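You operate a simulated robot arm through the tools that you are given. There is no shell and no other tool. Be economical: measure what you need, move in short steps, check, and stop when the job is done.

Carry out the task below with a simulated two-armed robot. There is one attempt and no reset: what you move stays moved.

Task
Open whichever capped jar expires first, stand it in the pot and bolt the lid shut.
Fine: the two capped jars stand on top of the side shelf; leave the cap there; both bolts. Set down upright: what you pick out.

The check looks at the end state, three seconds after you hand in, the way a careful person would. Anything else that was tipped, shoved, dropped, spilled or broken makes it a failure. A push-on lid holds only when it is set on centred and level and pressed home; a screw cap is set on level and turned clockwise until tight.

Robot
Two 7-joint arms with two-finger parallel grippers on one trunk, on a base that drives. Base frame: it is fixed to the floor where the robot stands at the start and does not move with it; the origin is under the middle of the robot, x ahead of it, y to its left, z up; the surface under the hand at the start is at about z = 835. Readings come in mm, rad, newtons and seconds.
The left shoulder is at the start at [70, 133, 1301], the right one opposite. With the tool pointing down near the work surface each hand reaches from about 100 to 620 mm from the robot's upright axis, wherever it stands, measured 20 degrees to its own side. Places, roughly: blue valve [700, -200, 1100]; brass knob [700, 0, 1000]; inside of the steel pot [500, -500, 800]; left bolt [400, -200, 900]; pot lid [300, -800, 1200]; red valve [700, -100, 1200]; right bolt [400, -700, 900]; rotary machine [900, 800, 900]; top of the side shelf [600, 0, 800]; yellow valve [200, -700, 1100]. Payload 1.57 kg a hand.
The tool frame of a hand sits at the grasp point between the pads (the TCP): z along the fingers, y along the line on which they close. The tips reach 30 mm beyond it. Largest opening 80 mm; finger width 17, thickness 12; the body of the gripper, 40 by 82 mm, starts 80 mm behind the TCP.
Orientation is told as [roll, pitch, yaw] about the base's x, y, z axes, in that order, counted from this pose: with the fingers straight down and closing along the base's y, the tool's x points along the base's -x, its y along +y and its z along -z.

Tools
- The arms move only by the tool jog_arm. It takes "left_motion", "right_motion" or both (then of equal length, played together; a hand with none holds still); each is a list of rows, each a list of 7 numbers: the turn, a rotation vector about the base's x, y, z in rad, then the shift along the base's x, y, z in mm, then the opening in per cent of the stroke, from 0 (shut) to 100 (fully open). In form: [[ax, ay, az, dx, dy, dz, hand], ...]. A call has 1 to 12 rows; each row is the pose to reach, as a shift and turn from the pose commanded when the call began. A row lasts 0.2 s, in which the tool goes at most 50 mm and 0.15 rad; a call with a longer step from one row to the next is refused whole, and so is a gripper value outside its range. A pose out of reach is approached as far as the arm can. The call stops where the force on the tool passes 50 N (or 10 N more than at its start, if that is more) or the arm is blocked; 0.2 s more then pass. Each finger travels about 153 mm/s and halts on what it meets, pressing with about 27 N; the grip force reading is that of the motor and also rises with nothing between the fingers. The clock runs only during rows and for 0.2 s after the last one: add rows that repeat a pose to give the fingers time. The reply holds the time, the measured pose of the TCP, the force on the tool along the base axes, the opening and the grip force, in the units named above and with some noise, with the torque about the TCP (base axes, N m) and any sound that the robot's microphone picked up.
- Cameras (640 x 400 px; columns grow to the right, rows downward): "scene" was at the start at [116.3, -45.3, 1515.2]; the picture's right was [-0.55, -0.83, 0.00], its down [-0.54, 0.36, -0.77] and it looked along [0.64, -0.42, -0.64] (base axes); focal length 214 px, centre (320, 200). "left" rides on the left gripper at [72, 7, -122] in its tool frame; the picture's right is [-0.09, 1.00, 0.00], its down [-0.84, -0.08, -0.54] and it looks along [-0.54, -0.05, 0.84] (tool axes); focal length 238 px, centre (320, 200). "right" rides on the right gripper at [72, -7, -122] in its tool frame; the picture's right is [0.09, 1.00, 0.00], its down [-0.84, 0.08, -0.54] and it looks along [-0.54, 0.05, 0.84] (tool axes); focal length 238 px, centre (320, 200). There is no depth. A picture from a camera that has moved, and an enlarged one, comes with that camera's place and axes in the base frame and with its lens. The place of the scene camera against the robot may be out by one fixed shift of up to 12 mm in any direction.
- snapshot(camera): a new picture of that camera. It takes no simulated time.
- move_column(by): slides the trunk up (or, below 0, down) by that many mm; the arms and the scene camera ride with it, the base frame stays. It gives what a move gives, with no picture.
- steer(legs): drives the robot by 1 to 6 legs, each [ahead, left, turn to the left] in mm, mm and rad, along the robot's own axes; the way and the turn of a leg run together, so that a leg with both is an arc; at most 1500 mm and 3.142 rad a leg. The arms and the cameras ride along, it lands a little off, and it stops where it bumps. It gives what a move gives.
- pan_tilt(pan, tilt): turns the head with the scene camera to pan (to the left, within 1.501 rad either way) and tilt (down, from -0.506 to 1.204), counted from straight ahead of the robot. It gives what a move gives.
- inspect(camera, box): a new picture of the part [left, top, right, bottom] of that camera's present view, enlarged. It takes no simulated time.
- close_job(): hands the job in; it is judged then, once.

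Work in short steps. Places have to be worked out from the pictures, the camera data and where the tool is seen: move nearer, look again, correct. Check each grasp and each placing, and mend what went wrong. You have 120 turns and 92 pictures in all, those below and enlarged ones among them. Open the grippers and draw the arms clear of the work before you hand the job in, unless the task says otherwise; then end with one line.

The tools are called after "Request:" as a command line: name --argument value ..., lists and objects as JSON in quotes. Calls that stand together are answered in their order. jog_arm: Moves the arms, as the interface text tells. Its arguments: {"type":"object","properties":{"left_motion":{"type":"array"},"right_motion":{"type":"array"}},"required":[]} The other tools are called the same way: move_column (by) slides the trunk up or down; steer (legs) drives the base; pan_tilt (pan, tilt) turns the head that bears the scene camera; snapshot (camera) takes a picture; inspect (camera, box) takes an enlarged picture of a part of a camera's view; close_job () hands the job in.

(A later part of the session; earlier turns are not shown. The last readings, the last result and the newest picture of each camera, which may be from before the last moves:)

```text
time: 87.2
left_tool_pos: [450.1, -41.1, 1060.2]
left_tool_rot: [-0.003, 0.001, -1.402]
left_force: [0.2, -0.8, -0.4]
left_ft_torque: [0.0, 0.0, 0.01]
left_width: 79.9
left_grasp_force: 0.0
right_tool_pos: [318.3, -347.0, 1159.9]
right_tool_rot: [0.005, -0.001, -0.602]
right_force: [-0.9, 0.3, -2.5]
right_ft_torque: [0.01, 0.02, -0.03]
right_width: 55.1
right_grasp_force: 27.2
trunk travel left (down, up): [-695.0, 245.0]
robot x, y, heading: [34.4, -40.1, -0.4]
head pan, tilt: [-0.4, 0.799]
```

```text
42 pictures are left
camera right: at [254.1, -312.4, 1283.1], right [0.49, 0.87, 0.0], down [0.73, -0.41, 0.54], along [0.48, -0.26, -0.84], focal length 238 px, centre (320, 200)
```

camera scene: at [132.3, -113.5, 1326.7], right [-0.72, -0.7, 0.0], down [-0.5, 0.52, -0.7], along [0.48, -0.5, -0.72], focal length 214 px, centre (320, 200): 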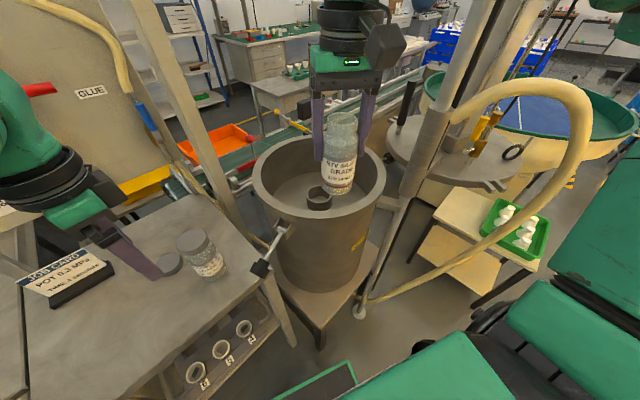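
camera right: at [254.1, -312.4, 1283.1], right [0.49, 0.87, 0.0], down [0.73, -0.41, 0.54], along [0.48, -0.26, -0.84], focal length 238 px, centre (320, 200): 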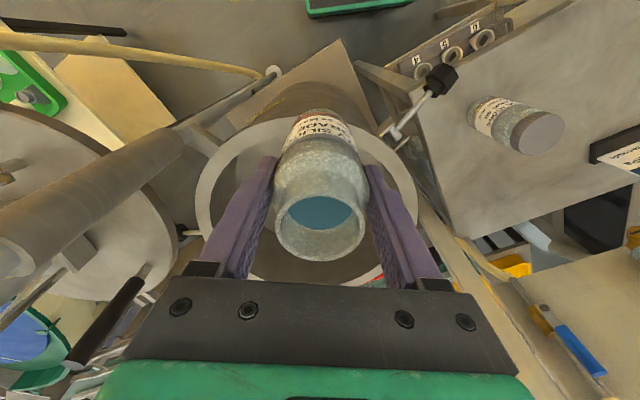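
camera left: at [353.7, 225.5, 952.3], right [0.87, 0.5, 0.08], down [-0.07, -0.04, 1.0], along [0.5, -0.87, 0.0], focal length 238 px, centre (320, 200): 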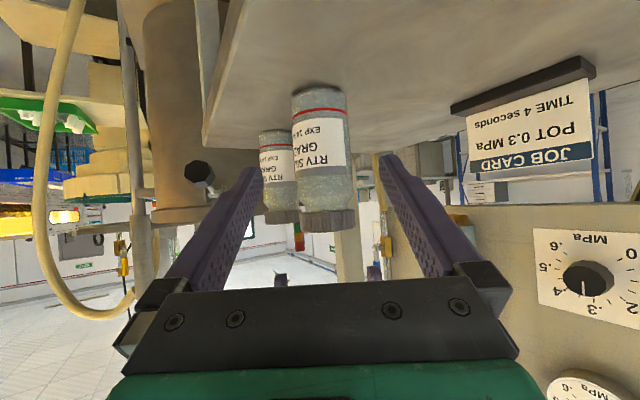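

The jar hangs upright near the pot. I need the pot's centre and rim height precisely, so I enlarge both views.

Request:
inspect --camera "scene" --box '[240, 110, 400, 210]'

Request:
inspect --camera "right" --box '[160, 90, 480, 290]'

```text
4.00 times, centred on (320, 160) of scene
camera zoom: at [132.3, -113.5, 1326.7], right [-0.72, -0.7, 0.0], down [-0.5, 0.52, -0.7], along [0.48, -0.5, -0.72], focal length 858 px, centre (320, 360)
```

zoom: 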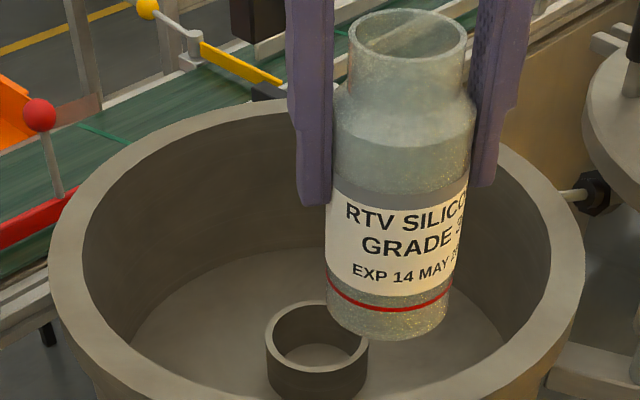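

```text
2.00 times, centred on (320, 190) of right
camera zoom: at [254.1, -312.4, 1283.1], right [0.49, 0.87, 0.0], down [0.73, -0.41, 0.54], along [0.48, -0.26, -0.84], focal length 477 px, centre (320, 220)
```

zoom: 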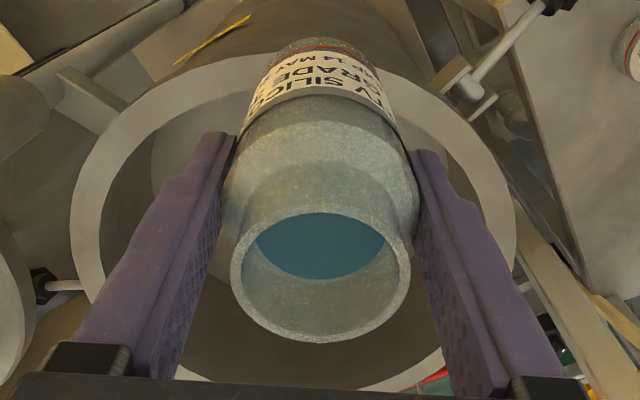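

My best estimates:
- Pot centre near [466, -453], with the rim at z ≈ 965.
- The locating ring inside has about 70 mm bore, with its top at z ≈ 860, so the 55 mm jar fits in it.

I move the jar over the centre at the present height.

Request:
jog_arm --right_motion '[[0, 0, 0, 25, -18, 0, 0], [0, 0, 0, 50, -36, 0, 0], [0, 0, 0, 75, -54, 0, 0], [0, 0, 0, 100, -71, 0, 0], [0, 0, 0, 125, -89, 0, 0], [0, 0, 0, 146, -105, 0, 0]]'

Request:
snapshot --camera "scene"

Request:
snapshot --camera "right"

```text
time: 88.6
left_tool_pos: [450.4, -40.7, 1059.3]
left_tool_rot: [0.002, 0.0, -1.401]
left_force: [-0.6, 0.4, 0.3]
left_ft_torque: [0.01, 0.03, -0.01]
left_width: 80.0
left_grasp_force: 0.1
right_tool_pos: [427.1, -447.2, 1146.2]
right_tool_rot: [0.006, 0.002, -0.604]
right_force: [-0.6, 0.8, -2.5]
right_ft_torque: [-0.01, 0.02, 0.0]
right_width: 55.3
right_grasp_force: 26.8
right hand out of reach, approached as far as the arm can: row 5, 6
trunk travel left (down, up): [-695.0, 245.0]
robot x, y, heading: [34.3, -39.8, -0.405]
head pan, tilt: [-0.4, 0.799]
```

```text
39 pictures are left
camera scene: at [132.0, -113.5, 1326.8], right [-0.72, -0.7, 0.0], down [-0.5, 0.52, -0.7], along [0.48, -0.5, -0.72], focal length 214 px, centre (320, 200)
```

scene: 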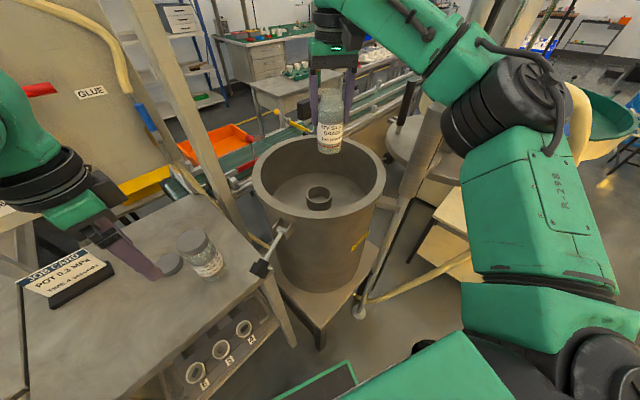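

```text
38 pictures are left
camera right: at [361.5, -411.9, 1268.3], right [0.49, 0.87, 0.01], down [0.73, -0.41, 0.54], along [0.48, -0.26, -0.84], focal length 238 px, centre (320, 200)
```

right: 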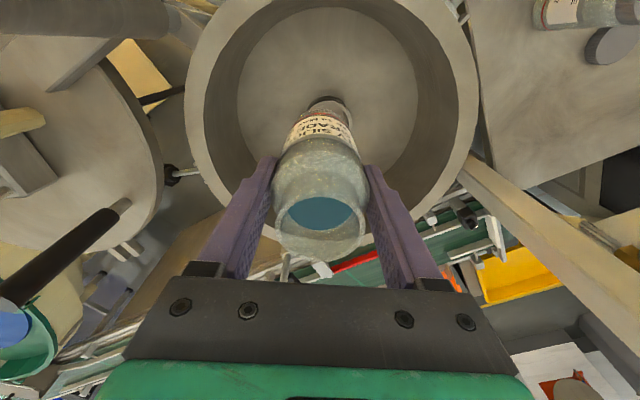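

The ring is partly visible behind the jar. I enlarge this view to pin down the ring and rim.

Request:
inspect --camera "right" --box '[170, 0, 490, 200]'

Request:
inspect --camera "scene" --box '[240, 120, 400, 220]'

```text
2.00 times, centred on (330, 100) of right
camera zoom: at [361.5, -411.9, 1268.3], right [0.49, 0.87, 0.01], down [0.73, -0.41, 0.54], along [0.48, -0.26, -0.84], focal length 477 px, centre (300, 400)
```

zoom: 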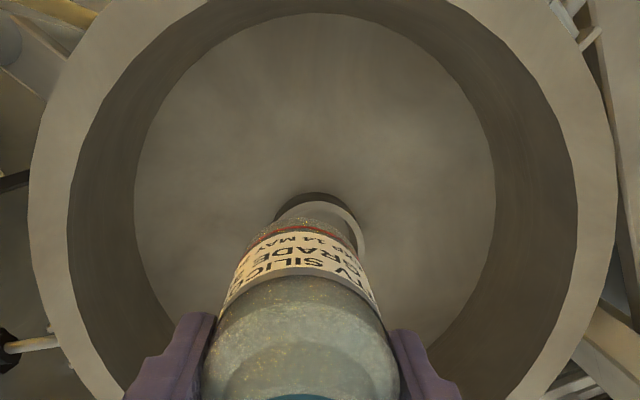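

```text
4.00 times, centred on (320, 170) of scene
camera zoom: at [132.0, -113.5, 1326.8], right [-0.72, -0.7, 0.0], down [-0.5, 0.52, -0.7], along [0.48, -0.5, -0.72], focal length 858 px, centre (320, 320)
```

zoom: 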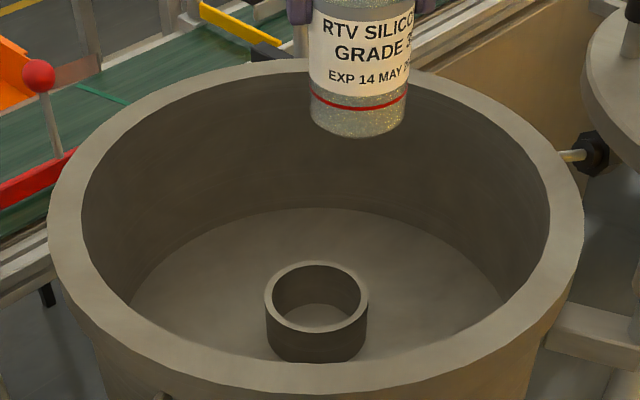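

Both views agree: the ring centre is near [468, -452], its top about z = 859 and the pot floor about 823. The right hand is 40 mm short in x, so I raise both hands and then lower the trunk to gain reach.

Request:
jog_arm --right_motion '[[0, 0, 0, 0, 0, 20, 0], [0, 0, 0, 0, 0, 40, 0], [0, 0, 0, 0, 0, 60, 0], [0, 0, 0, 0, 0, 80, 0]]' --left_motion '[[0, 0, 0, -10, 20, 30, 100], [0, 0, 0, -20, 40, 60, 100], [0, 0, 0, -30, 60, 95, 100], [0, 0, 0, -40, 80, 130, 100]]'

Request:
move_column --by -100

Request:
jog_arm --right_motion '[[0, 0, 0, 14, -2, 0, 0], [0, 0, 0, 28, -4, 0, 0], [0, 0, 0, 40, -5, 0, 0]]'

```text
time: 89.6
left_tool_pos: [407.2, 39.8, 1190.8]
left_tool_rot: [-0.004, -0.003, -1.404]
left_force: [-0.9, -0.6, 0.2]
left_ft_torque: [-0.05, -0.02, -0.01]
left_width: 79.7
left_grasp_force: 0.0
right_tool_pos: [391.4, -441.3, 1198.7]
right_tool_rot: [0.007, -0.004, -0.603]
right_force: [-1.3, 0.3, -2.4]
right_ft_torque: [-0.01, 0.0, 0.0]
right_width: 55.2
right_grasp_force: 27.4
right hand out of reach, approached as far as the arm can: row 1, 2, 3, 4
trunk travel left (down, up): [-695.0, 245.0]
robot x, y, heading: [34.7, -38.7, -0.4]
head pan, tilt: [-0.4, 0.799]
```

```text
time: 90.9
left_tool_pos: [412.0, 39.1, 1089.2]
left_tool_rot: [-0.003, 0.0, -1.4]
left_force: [-0.9, -0.7, 0.1]
left_ft_torque: [-0.01, -0.01, 0.01]
left_width: 79.9
left_grasp_force: 0.1
right_tool_pos: [394.1, -441.9, 1097.2]
right_tool_rot: [0.008, -0.004, -0.6]
right_force: [0.6, 0.3, -2.0]
right_ft_torque: [0.02, 0.01, -0.01]
right_width: 55.4
right_grasp_force: 27.3
trunk travel left (down, up): [-595.0, 345.0]
robot x, y, heading: [33.7, -34.9, -0.401]
head pan, tilt: [-0.4, 0.799]
```

```text
time: 91.7
left_tool_pos: [410.9, 39.0, 1089.1]
left_tool_rot: [-0.003, -0.001, -1.401]
left_force: [-0.2, -0.5, -0.9]
left_ft_torque: [0.0, 0.01, 0.03]
left_width: 80.2
left_grasp_force: 0.1
right_tool_pos: [407.3, -445.9, 1080.9]
right_tool_rot: [0.008, -0.004, -0.601]
right_force: [-0.3, -0.9, -2.4]
right_ft_torque: [0.02, -0.02, 0.03]
right_width: 55.2
right_grasp_force: 26.8
right hand out of reach, approached as far as the arm can: row 1, 2, 3
trunk travel left (down, up): [-595.0, 345.0]
robot x, y, heading: [34.2, -38.5, -0.395]
head pan, tilt: [-0.4, 0.799]
```

The reach is a sphere about the shoulder that favours a lower hand relative to the trunk. I raise the trunk 60 mm and then go down and forward over the ring, keeping the jar above the ring's top.

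Request:
move_column --by 60

Request:
jog_arm --right_motion '[[0, 0, 0, 0, 0, -25, 0], [0, 0, 0, 5, 0, -50, 0], [0, 0, 0, 15, -1, -75, 0], [0, 0, 0, 28, -3, -100, 0], [0, 0, 0, 42, -5, -125, 0], [0, 0, 0, 61, -6, -136, 0]]'

Request:
inspect --camera "scene" --box '[240, 80, 400, 180]'

Request:
snapshot --camera "right"

```text
time: 92.7
left_tool_pos: [410.7, 39.6, 1148.5]
left_tool_rot: [-0.001, -0.001, -1.402]
left_force: [0.0, 0.5, 0.1]
left_ft_torque: [0.01, 0.01, -0.01]
left_width: 79.8
left_grasp_force: 0.0
right_tool_pos: [407.5, -445.0, 1141.4]
right_tool_rot: [0.006, -0.003, -0.602]
right_force: [0.5, -0.7, -2.5]
right_ft_torque: [-0.01, -0.01, 0.0]
right_width: 55.0
right_grasp_force: 27.0
trunk travel left (down, up): [-655.0, 285.0]
robot x, y, heading: [34.5, -38.1, -0.403]
head pan, tilt: [-0.4, 0.799]
```

```text
time: 94.1
left_tool_pos: [412.3, 39.3, 1148.6]
left_tool_rot: [-0.002, 0.001, -1.402]
left_force: [0.3, 0.2, 0.5]
left_ft_torque: [0.02, 0.01, 0.02]
left_width: 80.2
left_grasp_force: 0.2
right_tool_pos: [463.6, -452.1, 1003.4]
right_tool_rot: [0.009, -0.004, -0.604]
right_force: [-1.1, 0.1, -3.8]
right_ft_torque: [0.01, 0.04, 0.02]
right_width: 55.6
right_grasp_force: 27.0
right hand out of reach, approached as far as the arm can: row 6
trunk travel left (down, up): [-655.0, 285.0]
robot x, y, heading: [33.0, -38.7, -0.404]
head pan, tilt: [-0.4, 0.799]
```

```text
4.00 times, centred on (320, 130) of scene
camera zoom: at [133.7, -114.2, 1286.6], right [-0.72, -0.7, 0.0], down [-0.5, 0.52, -0.7], along [0.48, -0.5, -0.72], focal length 858 px, centre (320, 480)
```

zoom: 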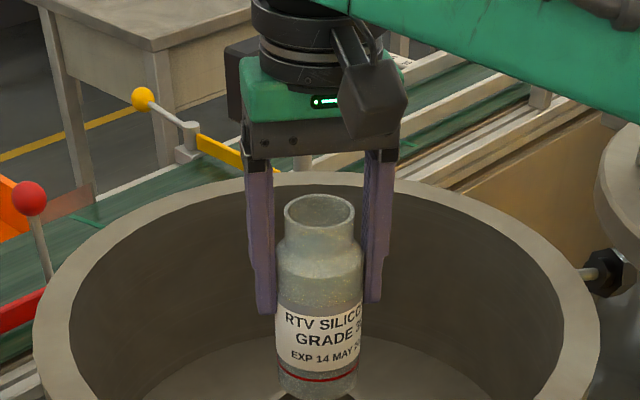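

```text
34 pictures are left
camera right: at [398.1, -416.5, 1125.2], right [0.49, 0.87, 0.01], down [0.73, -0.41, 0.55], along [0.48, -0.26, -0.84], focal length 238 px, centre (320, 200)
```

right: 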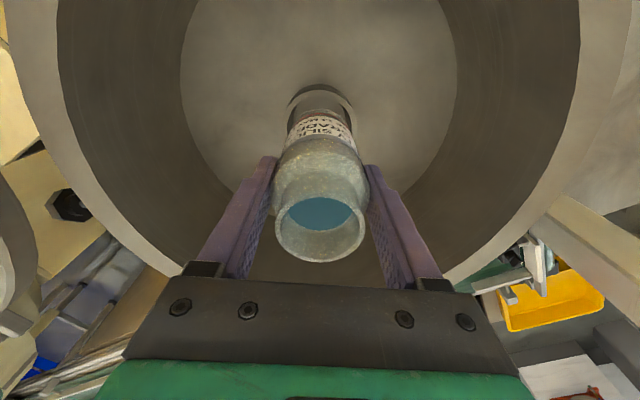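

Nearly above the ring. I zoom in on the jar bottom and ring from both cameras.

Request:
inspect --camera "scene" --box '[280, 140, 360, 190]'

Request:
inspect --camera "right" --box '[260, 70, 380, 145]'

```text
8.00 times, centred on (320, 165) of scene
camera zoom: at [133.7, -114.2, 1286.6], right [-0.72, -0.7, 0.0], down [-0.5, 0.52, -0.7], along [0.48, -0.5, -0.72], focal length 1716 px, centre (320, 480)
```

zoom: 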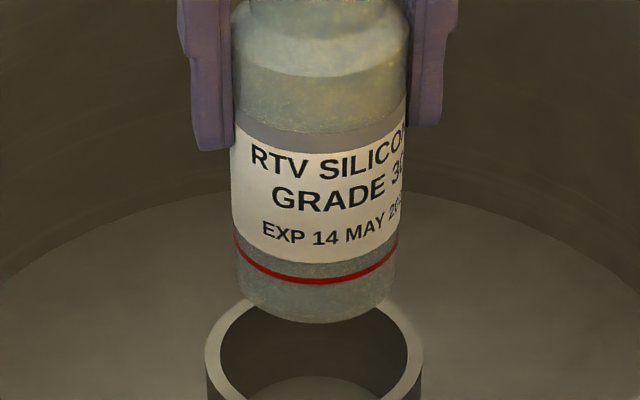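

```text
5.33 times, centred on (320, 108) of right
camera zoom: at [398.1, -416.5, 1125.2], right [0.49, 0.87, 0.01], down [0.73, -0.41, 0.55], along [0.48, -0.26, -0.84], focal length 1271 px, centre (320, 693)
```

zoom: 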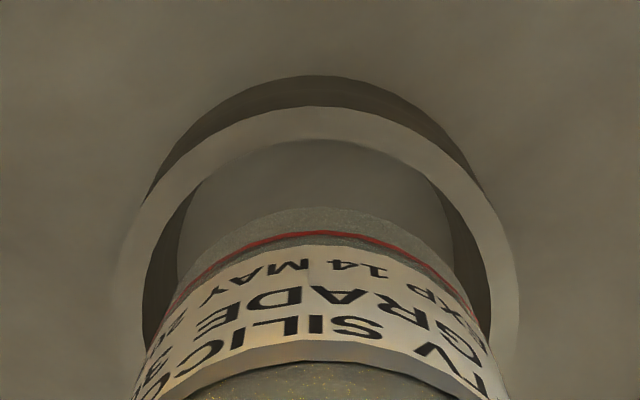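

The ring centre computes to about [469, -455]. I shift there, go down 35 mm so the jar bottom is just above the ring, and recheck.

Request:
jog_arm --right_motion '[[0, 0, 0, 0, 0, -15, 0], [0, 0, 0, 3, -2, -28, 0], [0, 0, 0, 5.5, -3, -35, 0]]'

Request:
inspect --camera "scene" --box '[280, 150, 360, 200]'

Request:
inspect --camera "right" --box '[260, 70, 380, 145]'

```text
time: 94.9
left_tool_pos: [411.2, 40.2, 1149.2]
left_tool_rot: [-0.002, 0.0, -1.402]
left_force: [-0.2, 0.1, 0.4]
left_ft_torque: [-0.01, 0.01, 0.03]
left_width: 80.2
left_grasp_force: 0.0
right_tool_pos: [466.1, -454.4, 967.6]
right_tool_rot: [0.011, -0.005, -0.604]
right_force: [0.6, 0.9, -1.8]
right_ft_torque: [0.05, 0.0, -0.02]
right_width: 55.3
right_grasp_force: 27.1
trunk travel left (down, up): [-655.0, 285.0]
robot x, y, heading: [35.4, -36.8, -0.4]
head pan, tilt: [-0.4, 0.799]
```

```text
8.00 times, centred on (320, 175) of scene
camera zoom: at [132.3, -113.4, 1286.8], right [-0.72, -0.7, 0.0], down [-0.5, 0.52, -0.7], along [0.48, -0.5, -0.72], focal length 1716 px, centre (320, 400)
```

zoom: 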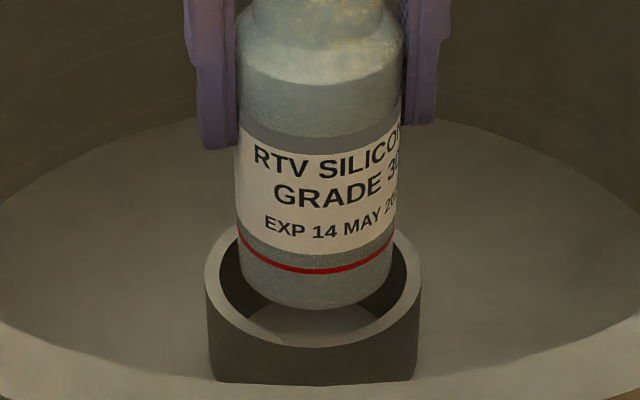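

```text
5.33 times, centred on (320, 108) of right
camera zoom: at [400.5, -419.3, 1091.0], right [0.49, 0.87, 0.01], down [0.73, -0.41, 0.55], along [0.48, -0.26, -0.84], focal length 1271 px, centre (320, 693)
```

zoom: 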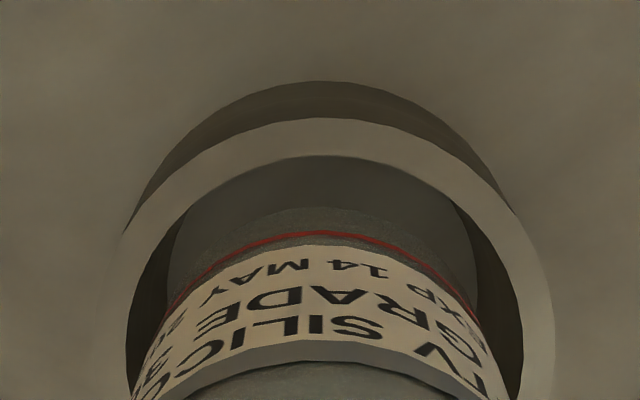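

The jar bottom is centred over the ring within about 3 mm. I nudge it 2 mm outward and descend 22 mm into the ring, watching the force.

Request:
jog_arm --right_motion '[[0, 0, 0, 2, -1.5, 0, 0], [0, 0, 0, 2, -1.5, -6, 0], [0, 0, 0, 2, -1.5, -12, 0], [0, 0, 0, 2, -1.5, -17, 0], [0, 0, 0, 2, -1.5, -22, 0]]'

Request:
inspect --camera "scene" --box '[280, 150, 360, 200]'

```text
time: 96.1
left_tool_pos: [410.9, 39.9, 1148.8]
left_tool_rot: [-0.003, 0.0, -1.4]
left_force: [-0.3, 0.2, -0.2]
left_ft_torque: [0.04, 0.0, -0.04]
left_width: 79.8
left_grasp_force: 0.1
right_tool_pos: [467.1, -455.9, 946.5]
right_tool_rot: [0.007, -0.006, -0.603]
right_force: [-0.8, -0.4, -3.3]
right_ft_torque: [-0.02, -0.02, 0.01]
right_width: 55.2
right_grasp_force: 26.8
right hand out of reach, approached as far as the arm can: row 1, 2, 3, 4, 5
trunk travel left (down, up): [-655.0, 285.0]
robot x, y, heading: [34.1, -39.3, -0.403]
head pan, tilt: [-0.4, 0.799]
```

```text
8.00 times, centred on (320, 175) of scene
camera zoom: at [132.6, -113.6, 1286.7], right [-0.72, -0.7, 0.0], down [-0.5, 0.52, -0.7], along [0.48, -0.5, -0.72], focal length 1716 px, centre (320, 400)
```

zoom: 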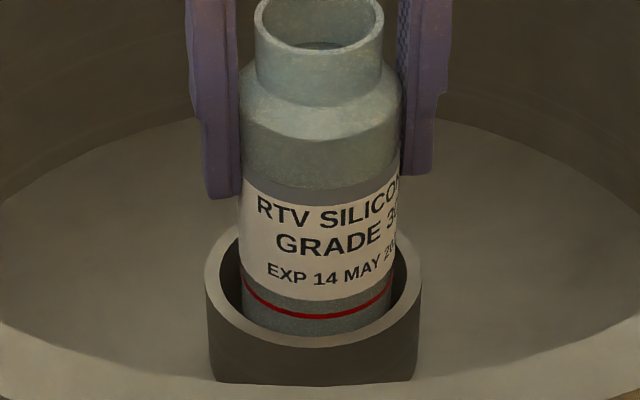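

The jar is inside the ring with no contact force. I continue down until it touches the floor.

Request:
jog_arm --right_motion '[[0, 0, 0, 0, 0, -5, 0], [0, 0, 0, 0, 0, -9, 0], [0, 0, 0, 0, 0, -12, 0], [0, 0, 0, 0, 0, -15, 0], [0, 0, 0, 0, 0, -18, 0]]'

```text
time: 97.3
left_tool_pos: [410.6, 39.1, 1148.2]
left_tool_rot: [-0.002, -0.001, -1.402]
left_force: [-0.1, -1.2, -0.3]
left_ft_torque: [0.0, -0.01, -0.01]
left_width: 80.1
left_grasp_force: 0.0
right_tool_pos: [466.6, -454.6, 928.8]
right_tool_rot: [0.006, -0.005, -0.602]
right_force: [-0.2, 0.0, -3.0]
right_ft_torque: [-0.01, 0.0, 0.01]
right_width: 55.2
right_grasp_force: 26.7
trunk travel left (down, up): [-655.0, 285.0]
robot x, y, heading: [35.8, -37.7, -0.4]
head pan, tilt: [-0.4, 0.799]
```

Request:
jog_arm --right_motion '[[0, 0, 0, 0, 0, -2, 0], [0, 0, 0, 0, 0, -4, 0], [0, 0, 0, 0, 0, -6, 0], [0, 0, 0, 0, 0, -8, 0]]'

```text
time: 98.3
left_tool_pos: [408.8, 42.4, 1150.2]
left_tool_rot: [-0.001, 0.0, -1.402]
left_force: [0.4, 0.6, 0.6]
left_ft_torque: [0.02, 0.0, 0.0]
left_width: 79.9
left_grasp_force: 0.0
right_tool_pos: [464.8, -454.6, 924.9]
right_tool_rot: [0.008, -0.014, -0.603]
right_force: [1.2, -4.4, 22.3]
right_ft_torque: [-0.46, 0.41, 0.19]
right_width: 55.0
right_grasp_force: 27.2
trunk travel left (down, up): [-655.0, 285.0]
robot x, y, heading: [35.4, -36.4, -0.404]
head pan, tilt: [-0.4, 0.799]
```

Floor contact (22 N). I ease up, open, and withdraw straight up.

Request:
jog_arm --right_motion '[[0, 0, 0, 0, 0, 3.5, 0], [0, 0, 0, 0, 0, 3.5, 40], [0, 0, 0, 0, 0, 3.5, 100], [0, 0, 0, 0, 0, 3.5, 100], [0, 0, 0, 0, 0, 20, 100], [0, 0, 0, 0, 0, 50, 100], [0, 0, 0, -10, 5, 90, 100], [0, 0, 0, -30, 15, 130, 100], [0, 0, 0, -50, 30, 160, 100], [0, 0, 0, -70, 50, 185, 100]]'

Request:
snapshot --camera "scene"

```text
time: 100.5
left_tool_pos: [409.5, 41.2, 1149.2]
left_tool_rot: [0.002, -0.003, -1.401]
left_force: [-1.4, 1.0, -0.7]
left_ft_torque: [-0.01, -0.02, -0.01]
left_width: 80.0
left_grasp_force: 0.1
right_tool_pos: [394.9, -403.4, 1107.7]
right_tool_rot: [0.005, -0.007, -0.604]
right_force: [-0.4, -0.1, 0.8]
right_ft_torque: [-0.04, 0.0, 0.0]
right_width: 79.7
right_grasp_force: 0.0
trunk travel left (down, up): [-655.0, 285.0]
robot x, y, heading: [33.1, -35.4, -0.399]
head pan, tilt: [-0.4, 0.799]
```

```text
28 pictures are left
camera scene: at [130.8, -111.8, 1287.0], right [-0.72, -0.7, 0.0], down [-0.5, 0.51, -0.7], along [0.49, -0.5, -0.72], focal length 214 px, centre (320, 200)
```

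scene: 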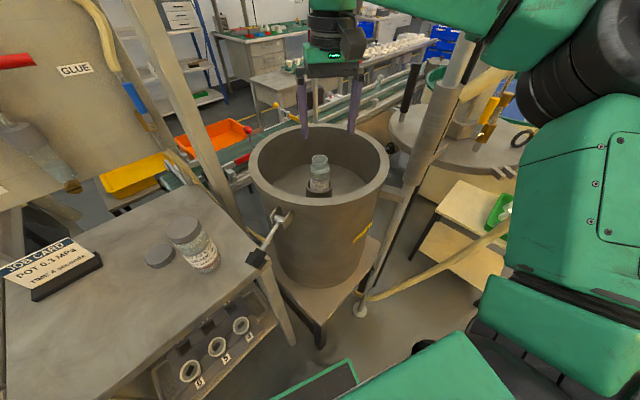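

The jar stands upright in the ring. Next the lid: I zoom in on the lid and its handle.

Request:
inspect --camera "scene" --box '[370, 50, 550, 200]'

Request:
snapshot --camera "right"

```text
2.67 times, centred on (460, 125) of scene
camera zoom: at [130.8, -111.8, 1287.0], right [-0.72, -0.7, 0.0], down [-0.5, 0.51, -0.7], along [0.49, -0.5, -0.72], focal length 572 px, centre (-53, 400)
```

zoom: 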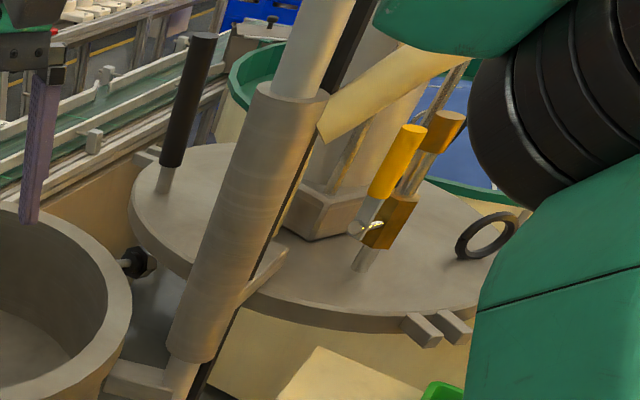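

```text
26 pictures are left
camera right: at [328.6, -369.2, 1229.8], right [0.49, 0.87, 0.01], down [0.73, -0.41, 0.55], along [0.48, -0.26, -0.84], focal length 238 px, centre (320, 200)
```

right: 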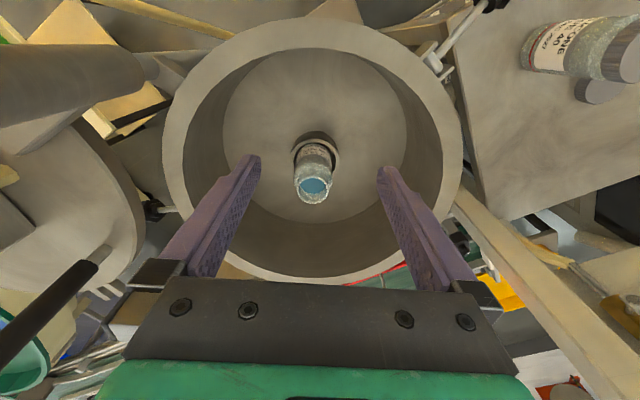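

Lid geometry from these views:
- The post is at about [254, -560], with the lid centre near [238, -796] at z ≈ 976.
- The vertical handle is near [397, -742], with its grip spanning z 1011–1135.
- The lid has to swing about 120° counter-clockwise.

I will reach past the post with a tilted right hand and cage the handle. First I raise the trunk, edge forward, and yaw the hand toward -y.

Request:
move_column --by 110

Request:
steer --legs '[[35, 0, 0]]'

Request:
jog_arm --right_motion '[[0, 0, -0.14, 0, 0, 0, 60], [0, 0, -0.28, 0, 0, 0, 60], [0, 0, -0.42, 0, 0, 0, 60], [0, 0, -0.56, 0, 0, 0, 60], [0, 0, -0.7, 0, 0, 0, 60], [0, 0, -0.84, 0, 0, 0, 60], [0, 0, -0.966, 0, 0, 0, 60]]'

Request:
jog_arm --right_motion '[[-0.1, 0, 0, 0, 0, 0, 60], [-0.2, 0, 0, 0, 0, 0, 60], [-0.3, 0, 0, 0, 0, 0, 60], [-0.4, 0, 0, 0, 0, 0, 60], [-0.5, 0, 0, 0, 0, 0, 60], [-0.6, 0, 0, 0, 0, 0, 60], [-0.7, 0, 0, 0, 0, 0, 60], [-0.8, 0, 0, 0, 0, 0, 60], [-0.9, 0, 0, 0, 0, 0, 60], [-1.0, 0, 0, 0, 0, 0, 60]]'

Request:
snapshot --camera "scene"

```text
time: 101.9
left_tool_pos: [411.2, 40.6, 1258.7]
left_tool_rot: [-0.003, -0.001, -1.403]
left_force: [-0.8, -0.5, 1.3]
left_ft_torque: [0.01, -0.04, -0.02]
left_width: 80.0
left_grasp_force: 0.0
right_tool_pos: [395.6, -404.4, 1217.6]
right_tool_rot: [0.008, -0.004, -0.602]
right_force: [-0.1, 0.0, 0.6]
right_ft_torque: [0.0, 0.01, 0.02]
right_width: 80.1
right_grasp_force: 0.2
trunk travel left (down, up): [-765.0, 175.0]
robot x, y, heading: [35.2, -38.9, -0.408]
head pan, tilt: [-0.4, 0.799]
```

```text
time: 102.8
left_tool_pos: [435.7, 28.7, 1261.1]
left_tool_rot: [0.006, -0.003, -1.402]
left_force: [0.0, 0.1, -0.3]
left_ft_torque: [0.0, -0.1, 0.01]
left_width: 80.0
left_grasp_force: 0.1
right_tool_pos: [420.6, -416.5, 1220.4]
right_tool_rot: [0.009, -0.013, -0.604]
right_force: [-1.2, -0.1, -0.3]
right_ft_torque: [-0.02, -0.07, 0.01]
right_width: 80.2
right_grasp_force: 0.0
trunk travel left (down, up): [-765.0, 175.0]
robot x, y, heading: [67.3, -52.5, -0.403]
head pan, tilt: [-0.4, 0.799]
```

```text
time: 104.4
left_tool_pos: [443.1, 26.0, 1259.7]
left_tool_rot: [-0.001, 0.0, -1.401]
left_force: [-0.6, 0.7, 0.1]
left_ft_torque: [0.0, 0.0, 0.01]
left_width: 80.1
left_grasp_force: 0.0
right_tool_pos: [427.5, -418.4, 1216.9]
right_tool_rot: [0.006, -0.004, -1.571]
right_force: [0.3, 0.0, 0.0]
right_ft_torque: [0.05, -0.01, 0.01]
right_width: 48.1
right_grasp_force: 0.1
trunk travel left (down, up): [-765.0, 175.0]
robot x, y, heading: [66.3, -50.9, -0.399]
head pan, tilt: [-0.4, 0.799]
```

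```text
time: 106.6
left_tool_pos: [441.1, 25.6, 1259.4]
left_tool_rot: [0.001, -0.001, -1.401]
left_force: [0.3, -0.4, 0.6]
left_ft_torque: [0.02, -0.01, 0.01]
left_width: 80.2
left_grasp_force: 0.0
right_tool_pos: [404.7, -448.7, 1209.4]
right_tool_rot: [0.007, -1.006, -1.569]
right_force: [0.1, 0.5, 0.1]
right_ft_torque: [0.02, 0.01, 0.01]
right_width: 47.9
right_grasp_force: 0.1
right hand out of reach, approached as far as the arm can: row 7, 8, 9, 10
trunk travel left (down, up): [-765.0, 175.0]
robot x, y, heading: [69.4, -51.9, -0.401]
head pan, tilt: [-0.4, 0.799]
```

```text
25 pictures are left
camera scene: at [163.5, -126.7, 1396.8], right [-0.72, -0.7, 0.0], down [-0.5, 0.52, -0.7], along [0.48, -0.5, -0.72], focal length 214 px, centre (320, 200)
```

scene: 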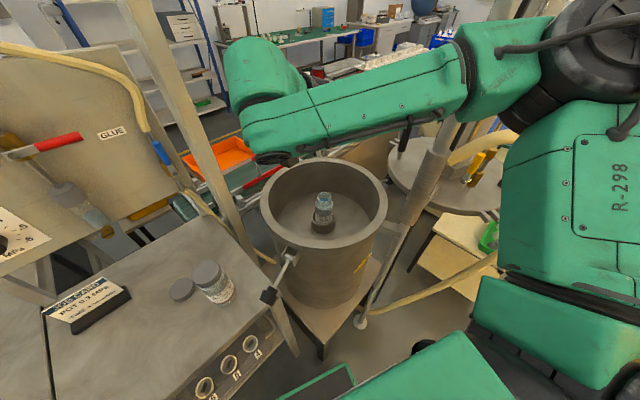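

The pitched pose is reached. I open fully and advance toward the handle, stopping about 90 mm short.

Request:
jog_arm --right_motion '[[0, 0, 0, 0, -28, -18, 100], [0, 0, 0, 0, -56, -36, 100], [0, 0, 0, -1, -84, -54, 100], [0, 0, 0, -2, -112, -72, 100], [0, 0, 0, -3, -140, -90, 100], [0, 0, 0, -5, -168, -105, 100], [0, 0, 0, -7, -195, -120, 100]]'

Request:
snapshot --camera "right"

Request:
snapshot --camera "scene"

```text
time: 108.2
left_tool_pos: [442.5, 24.7, 1260.1]
left_tool_rot: [0.0, 0.0, -1.402]
left_force: [0.3, 0.0, -0.4]
left_ft_torque: [-0.01, -0.03, -0.01]
left_width: 79.9
left_grasp_force: 0.0
right_tool_pos: [398.1, -643.9, 1088.5]
right_tool_rot: [0.006, -1.005, -1.566]
right_force: [0.6, -0.8, 0.2]
right_ft_torque: [-0.02, 0.0, 0.0]
right_width: 80.4
right_grasp_force: 0.1
trunk travel left (down, up): [-765.0, 175.0]
robot x, y, heading: [64.7, -48.7, -0.4]
head pan, tilt: [-0.4, 0.799]
```

```text
24 pictures are left
camera right: at [389.2, -503.8, 1093.7], right [1.0, 0.06, -0.08], down [0.08, 0.01, 1.0], along [0.06, -1.0, 0.01], focal length 238 px, centre (320, 200)
```

right: 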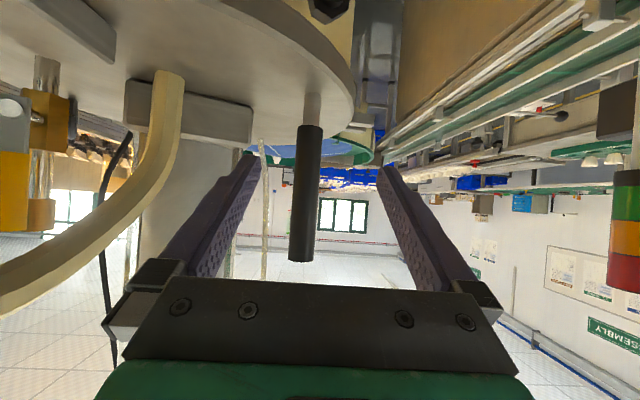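

```text
23 pictures are left
camera scene: at [163.8, -128.0, 1396.8], right [-0.72, -0.7, 0.0], down [-0.5, 0.52, -0.7], along [0.48, -0.5, -0.72], focal length 214 px, centre (320, 200)
```

scene: 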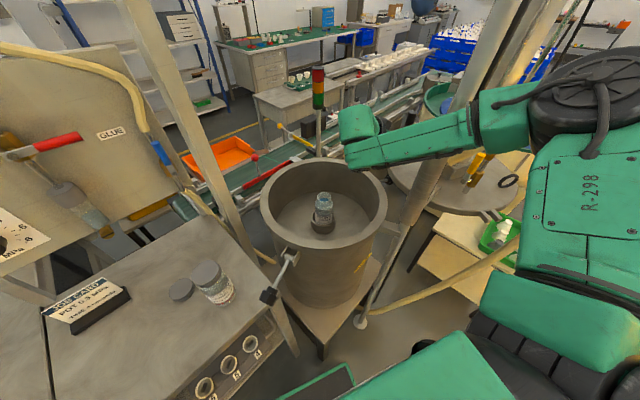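

The handle sits between the fingers, about 9 mm to the -x side. I advance the last 98 mm and close on it.

Request:
jog_arm --right_motion '[[0, 0, 0, -8, -25, 0, 100], [0, 0, 0, -8, -50, 0, 100], [0, 0, 0, -8, -75, 0, 100], [0, 0, 0, -8, -98, 0, 100], [0, 0, 0, -8, -98, 0, 50], [0, 0, 0, -8, -98, 0, 0], [0, 0, 0, -8, -98, 0, 0]]'

Request:
snapshot --camera "right"

```text
time: 109.8
left_tool_pos: [442.3, 45.8, 1258.4]
left_tool_rot: [-0.003, -0.017, -1.399]
left_force: [-0.6, 0.5, 0.1]
left_ft_torque: [0.01, 0.05, 0.01]
left_width: 80.1
left_grasp_force: 0.0
right_tool_pos: [390.3, -724.0, 1097.8]
right_tool_rot: [-0.006, -1.019, -1.553]
right_force: [-2.8, 2.8, -6.0]
right_ft_torque: [-0.92, -0.31, -0.06]
right_width: 23.8
right_grasp_force: 35.6
trunk travel left (down, up): [-765.0, 175.0]
robot x, y, heading: [68.8, -51.8, -0.404]
head pan, tilt: [-0.4, 0.799]
```

```text
22 pictures are left
camera right: at [380.0, -582.0, 1100.9], right [0.99, 0.06, -0.08], down [0.08, 0.02, 1.0], along [0.06, -1.0, 0.02], focal length 238 px, centre (320, 200)
```

right: 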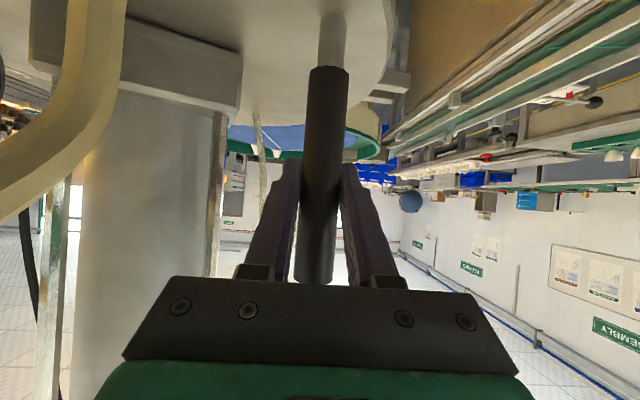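

The handle is gripped (23.8 mm). But the left hand's reading shifted about 20 mm and the right hand stopped short in y, so the arm may be touching something. I hold and look.

Request:
jog_arm --right_motion '[[0, 0, 0, 0, 8, 0, 0], [0, 0, 0, 0, 15, 0, 0]]'

Request:
snapshot --camera "scene"

```text
time: 110.4
left_tool_pos: [444.0, 37.3, 1258.1]
left_tool_rot: [-0.004, -0.01, -1.401]
left_force: [-0.7, -0.4, -0.2]
left_ft_torque: [-0.02, 0.0, 0.01]
left_width: 79.9
left_grasp_force: 0.1
right_tool_pos: [392.1, -716.9, 1099.7]
right_tool_rot: [0.01, -1.023, -1.57]
right_force: [24.0, -26.7, -3.0]
right_ft_torque: [-0.21, 0.29, 0.01]
right_width: 24.0
right_grasp_force: 35.5
trunk travel left (down, up): [-765.0, 175.0]
robot x, y, heading: [65.7, -47.7, -0.404]
head pan, tilt: [-0.4, 0.799]
```

```text
21 pictures are left
camera scene: at [164.8, -113.7, 1397.9], right [-0.72, -0.7, 0.01], down [-0.5, 0.51, -0.7], along [0.48, -0.51, -0.71], focal length 214 px, centre (320, 200)
```

scene: 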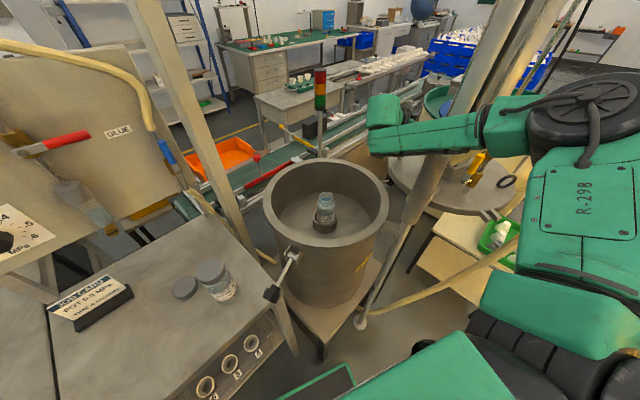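

The forearm is leaning on the post, while the handle resists radially. I move along the expected tangent (+x, +y), which also relieves the post.

Request:
jog_arm --right_motion '[[0, 0, 0, 9, 2, 0, 0], [0, 0, 0, 18, 8, 0, 0], [0, 0, 0, 27, 14, 0, 0]]'

```text
time: 111.2
left_tool_pos: [436.2, 39.0, 1260.1]
left_tool_rot: [0.004, -0.013, -1.401]
left_force: [0.5, -0.4, -0.8]
left_ft_torque: [-0.04, 0.01, 0.04]
left_width: 79.9
left_grasp_force: 0.1
right_tool_pos: [411.8, -700.5, 1098.1]
right_tool_rot: [0.015, -1.014, -1.575]
right_force: [-20.6, 25.5, 13.6]
right_ft_torque: [0.08, 0.57, -0.15]
right_width: 23.7
right_grasp_force: 35.8
trunk travel left (down, up): [-765.0, 175.0]
robot x, y, heading: [69.1, -52.5, -0.4]
head pan, tilt: [-0.4, 0.799]
```

The lid is swinging: the handle moves on a circle of about 224 mm around the post. I continue along the arc to about -15°.

Request:
jog_arm --right_motion '[[0, 0, 0, 11, 20, 0, 0], [0, 0, 0, 20.5, 40.5, 0, 0], [0, 0, 0, 31, 57, 0, 0], [0, 0, 0, 40, 74, 0, 0], [0, 0, 0, 47, 92, 0, 0], [0, 0, 0, 53, 111, 0, 0]]'

```text
time: 112.6
left_tool_pos: [440.6, 32.8, 1260.4]
left_tool_rot: [0.002, -0.006, -1.401]
left_force: [0.5, 0.0, 0.8]
left_ft_torque: [-0.03, -0.02, 0.01]
left_width: 80.1
left_grasp_force: 0.1
right_tool_pos: [467.5, -594.7, 1091.6]
right_tool_rot: [0.001, -1.005, -1.564]
right_force: [-6.5, 6.0, 7.8]
right_ft_torque: [0.84, -0.01, 0.11]
right_width: 23.5
right_grasp_force: 36.0
trunk travel left (down, up): [-765.0, 175.0]
robot x, y, heading: [63.8, -49.7, -0.403]
head pan, tilt: [-0.4, 0.799]
```

Working well with low forces. I continue to about +15° and look.

Request:
jog_arm --right_motion '[[0, 0, 0, 4, 19, 0, 0], [0, 0, 0, 7, 38.5, 0, 0], [0, 0, 0, 8, 58, 0, 0], [0, 0, 0, 7, 77.5, 0, 0], [0, 0, 0, 4, 97, 0, 0], [0, 0, 0, 0.4, 116, 0, 0]]'

Request:
snapshot --camera "scene"

```text
time: 114.0
left_tool_pos: [446.9, 28.6, 1257.9]
left_tool_rot: [-0.002, -0.002, -1.399]
left_force: [0.2, 0.3, 0.3]
left_ft_torque: [-0.01, -0.02, 0.0]
left_width: 80.3
left_grasp_force: 0.1
right_tool_pos: [463.0, -487.0, 1090.7]
right_tool_rot: [-0.003, -1.003, -1.555]
right_force: [9.7, 6.4, -9.2]
right_ft_torque: [0.79, 0.06, -0.11]
right_width: 23.9
right_grasp_force: 36.0
right hand out of reach, approached as far as the arm can: row 4, 5, 6
trunk travel left (down, up): [-765.0, 175.0]
robot x, y, heading: [64.2, -47.7, -0.401]
head pan, tilt: [-0.4, 0.799]
```

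```text
20 pictures are left
camera scene: at [168.3, -124.3, 1396.3], right [-0.72, -0.7, 0.0], down [-0.5, 0.51, -0.7], along [0.48, -0.5, -0.72], focal length 214 px, centre (320, 200)
```

scene: 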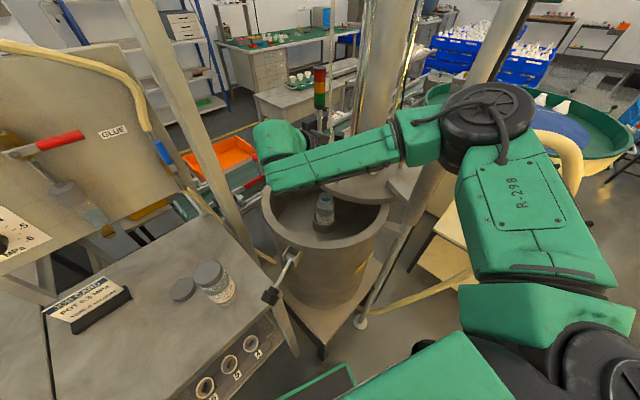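

The lid is partly over the pot. The hand's heading is now the limit, so I yaw it gradually while following the arc.

Request:
jog_arm --right_motion '[[0, 0, 0.1, -2, 12, 0, 0], [0, 0, 0.2, -6, 24, 0, 0], [0, 0, 0.3, -11, 37, 0, 0], [0, 0, 0.4, -18, 48, 0, 0], [0, 0, 0.5, -26, 59, 0, 0], [0, 0, 0.6, -34.5, 69, 0, 0], [0, 0, 0.67, -43, 78, 0, 0], [0, 0, 0.74, -52, 88, 0, 0], [0, 0, 0.8, -62, 96.5, 0, 0]]'

Request:
snapshot --camera "scene"

```text
time: 116.0
left_tool_pos: [441.7, 29.9, 1258.9]
left_tool_rot: [-0.002, -0.005, -1.402]
left_force: [1.5, 1.3, -0.3]
left_ft_torque: [-0.02, 0.03, -0.01]
left_width: 79.9
left_grasp_force: 0.1
right_tool_pos: [422.4, -414.2, 1097.3]
right_tool_rot: [-0.018, -1.023, -0.856]
right_force: [-2.0, -3.9, 14.5]
right_ft_torque: [0.99, -0.21, -0.07]
right_width: 23.8
right_grasp_force: 35.8
right hand out of reach, approached as far as the arm can: row 7, 8, 9
trunk travel left (down, up): [-765.0, 175.0]
robot x, y, heading: [62.4, -46.9, -0.411]
head pan, tilt: [-0.4, 0.799]
stopped in row 9 (right hand): the force on the tool passed its limit at 75 N (the readings are from after the stop); the commanded pose is now the measured one
```

```text
19 pictures are left
camera scene: at [161.5, -122.0, 1397.3], right [-0.72, -0.69, 0.0], down [-0.5, 0.51, -0.7], along [0.48, -0.5, -0.71], focal length 214 px, centre (320, 200)
```

scene: 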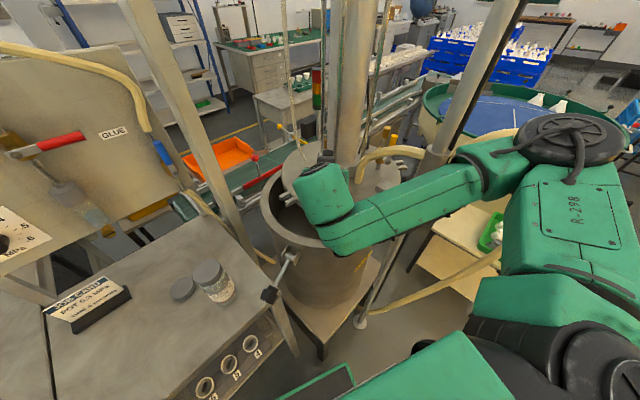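

The handle is now at about 37° (31° to go). The pitched pose is too folded here, so I release, back off along the fingers, and will regrasp the handle from above.

Request:
jog_arm --right_motion '[[0, 0, 0, 0, 0, 0, 100], [0, 0, 0, 0, 0, 0, 100], [0, 0, 0, -12, 14, 12, 100], [0, 0, 0, -25, 29, 25, 100], [0, 0, 0, -38, 43, 40, 100], [0, 0, 0, -50, 58, 60, 100], [0, 0, 0, -62, 72, 90, 100], [0, 0, 0, -70, 80, 125, 100]]'

Request:
jog_arm --right_motion '[[0.076, 0.065, 0, 0, 0, 10, 100], [0.151, 0.131, 0, 0, 0, 20, 100], [0.227, 0.196, 0, 0, 0, 20, 100], [0.302, 0.262, 0, 0, 0, 20, 100], [0.378, 0.327, 0, 0, 0, 20, 100], [0.453, 0.393, 0, 0, 0, 20, 100], [0.529, 0.458, 0, 0, 0, 20, 100], [0.604, 0.524, 0, 0, 0, 20, 100], [0.68, 0.589, 0, 0, 0, 20, 100], [0.755, 0.655, 0, 0, 0, 20, 100]]'

Request:
snapshot --camera "right"

```text
time: 117.8
left_tool_pos: [441.5, 25.1, 1258.9]
left_tool_rot: [-0.001, 0.0, -1.405]
left_force: [-0.4, -0.4, -0.1]
left_ft_torque: [0.02, 0.03, 0.0]
left_width: 80.0
left_grasp_force: 0.1
right_tool_pos: [398.6, -358.0, 1214.1]
right_tool_rot: [-0.022, -1.013, -0.85]
right_force: [0.9, -0.8, -0.3]
right_ft_torque: [0.0, -0.02, 0.05]
right_width: 79.9
right_grasp_force: 0.2
right hand out of reach, approached as far as the arm can: row 3, 4, 5, 6, 7, 8
trunk travel left (down, up): [-765.0, 175.0]
robot x, y, heading: [63.0, -51.2, -0.407]
head pan, tilt: [-0.4, 0.799]
```

```text
time: 120.0
left_tool_pos: [443.2, 23.8, 1260.4]
left_tool_rot: [-0.004, -0.001, -1.404]
left_force: [1.0, 0.1, 0.6]
left_ft_torque: [0.03, 0.0, 0.0]
left_width: 79.7
left_grasp_force: 0.1
right_tool_pos: [402.2, -358.0, 1233.2]
right_tool_rot: [-0.017, -0.01, -0.852]
right_force: [-0.4, 0.0, -0.4]
right_ft_torque: [0.02, 0.04, -0.03]
right_width: 80.1
right_grasp_force: 0.1
trunk travel left (down, up): [-765.0, 175.0]
robot x, y, heading: [63.0, -51.8, -0.4]
head pan, tilt: [-0.4, 0.799]
```

```text
18 pictures are left
camera right: at [347.7, -305.6, 1355.6], right [0.69, 0.72, -0.02], down [0.61, -0.57, 0.55], along [0.39, -0.39, -0.84], focal length 238 px, centre (320, 200)
```

right: 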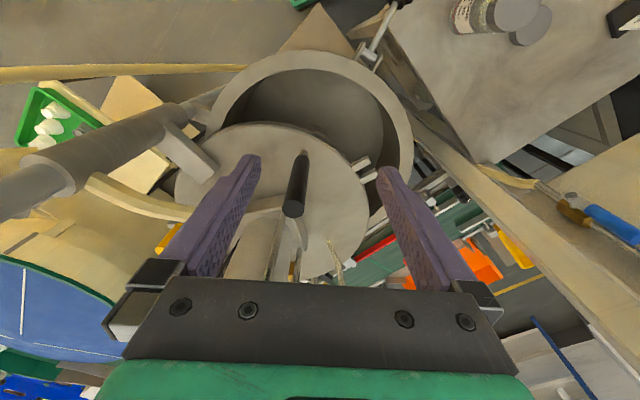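

The handle top is at [428, -425]. I move over it, descend so the fingers straddle it, and grip.

Request:
jog_arm --right_motion '[[0, 0, 0, 9, -22, -5, 100], [0, 0, 0, 18, -45, -15, 100], [0, 0, 0, 26, -67, -30, 100], [0, 0, 0, 26, -67, -60, 100], [0, 0, 0, 26, -67, -90, 100], [0, 0, 0, 26, -67, -115, 100], [0, 0, 0, 26, -67, -132, 100], [0, 0, 0, 26, -67, -132, 50], [0, 0, 0, 26, -67, -132, 0], [0, 0, 0, 26, -67, -132, 0]]'

```text
time: 122.2
left_tool_pos: [446.4, 22.5, 1260.1]
left_tool_rot: [-0.004, 0.0, -1.404]
left_force: [0.3, -0.3, 0.0]
left_ft_torque: [-0.03, 0.03, 0.02]
left_width: 79.7
left_grasp_force: 0.1
right_tool_pos: [426.1, -425.1, 1101.6]
right_tool_rot: [-0.016, -0.009, -0.855]
right_force: [0.0, 0.1, 0.2]
right_ft_torque: [0.02, 0.04, 0.0]
right_width: 0.1
right_grasp_force: 21.3
trunk travel left (down, up): [-765.0, 175.0]
robot x, y, heading: [67.1, -52.5, -0.404]
head pan, tilt: [-0.4, 0.799]
```

The grip missed. I look where the handle is relative to the fingers.

Request:
snapshot --camera "right"

```text
17 pictures are left
camera right: at [373.9, -373.7, 1222.8], right [0.69, 0.72, -0.02], down [0.61, -0.57, 0.55], along [0.39, -0.39, -0.84], focal length 238 px, centre (320, 200)
```

right: 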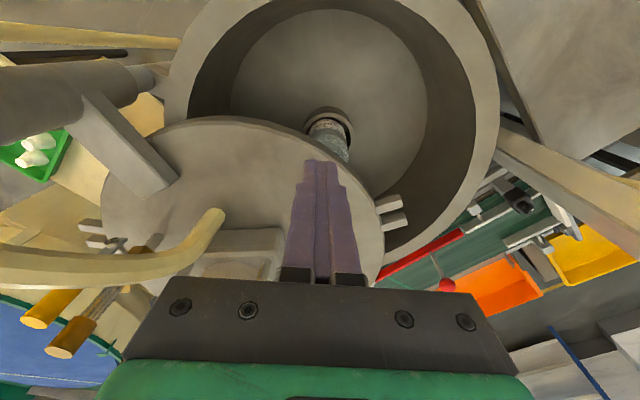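

The handle was probably squeezed out on the far side of the fingers. I open the fingers to see it.

Request:
jog_arm --right_motion '[[0, 0, 0, 0, 0, 0, 50], [0, 0, 0, 0, 0, 0, 100], [0, 0, 0, 0, 0, 0, 100]]'

Request:
snapshot --camera "right"

```text
time: 123.0
left_tool_pos: [443.6, 25.5, 1259.5]
left_tool_rot: [-0.003, -0.002, -1.404]
left_force: [0.3, 0.1, 0.3]
left_ft_torque: [-0.01, -0.01, 0.0]
left_width: 80.0
left_grasp_force: 0.1
right_tool_pos: [426.2, -423.3, 1102.5]
right_tool_rot: [-0.017, -0.013, -0.852]
right_force: [0.6, 0.2, -0.3]
right_ft_torque: [0.01, 0.0, 0.0]
right_width: 80.2
right_grasp_force: 0.1
trunk travel left (down, up): [-765.0, 175.0]
robot x, y, heading: [63.2, -53.9, -0.404]
head pan, tilt: [-0.4, 0.799]
```

```text
16 pictures are left
camera right: at [372.3, -371.0, 1224.0], right [0.69, 0.72, -0.02], down [0.61, -0.57, 0.55], along [0.39, -0.39, -0.83], focal length 238 px, centre (320, 200)
```

right: 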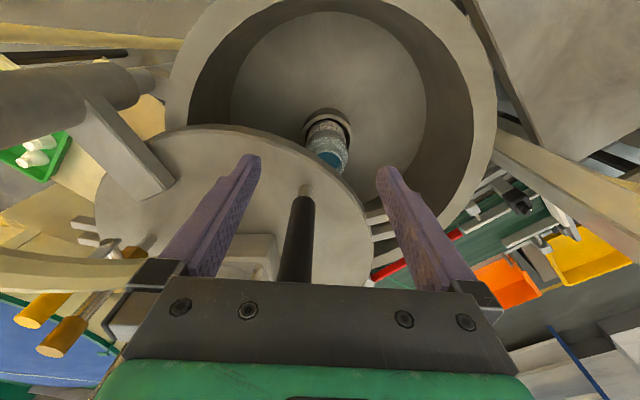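

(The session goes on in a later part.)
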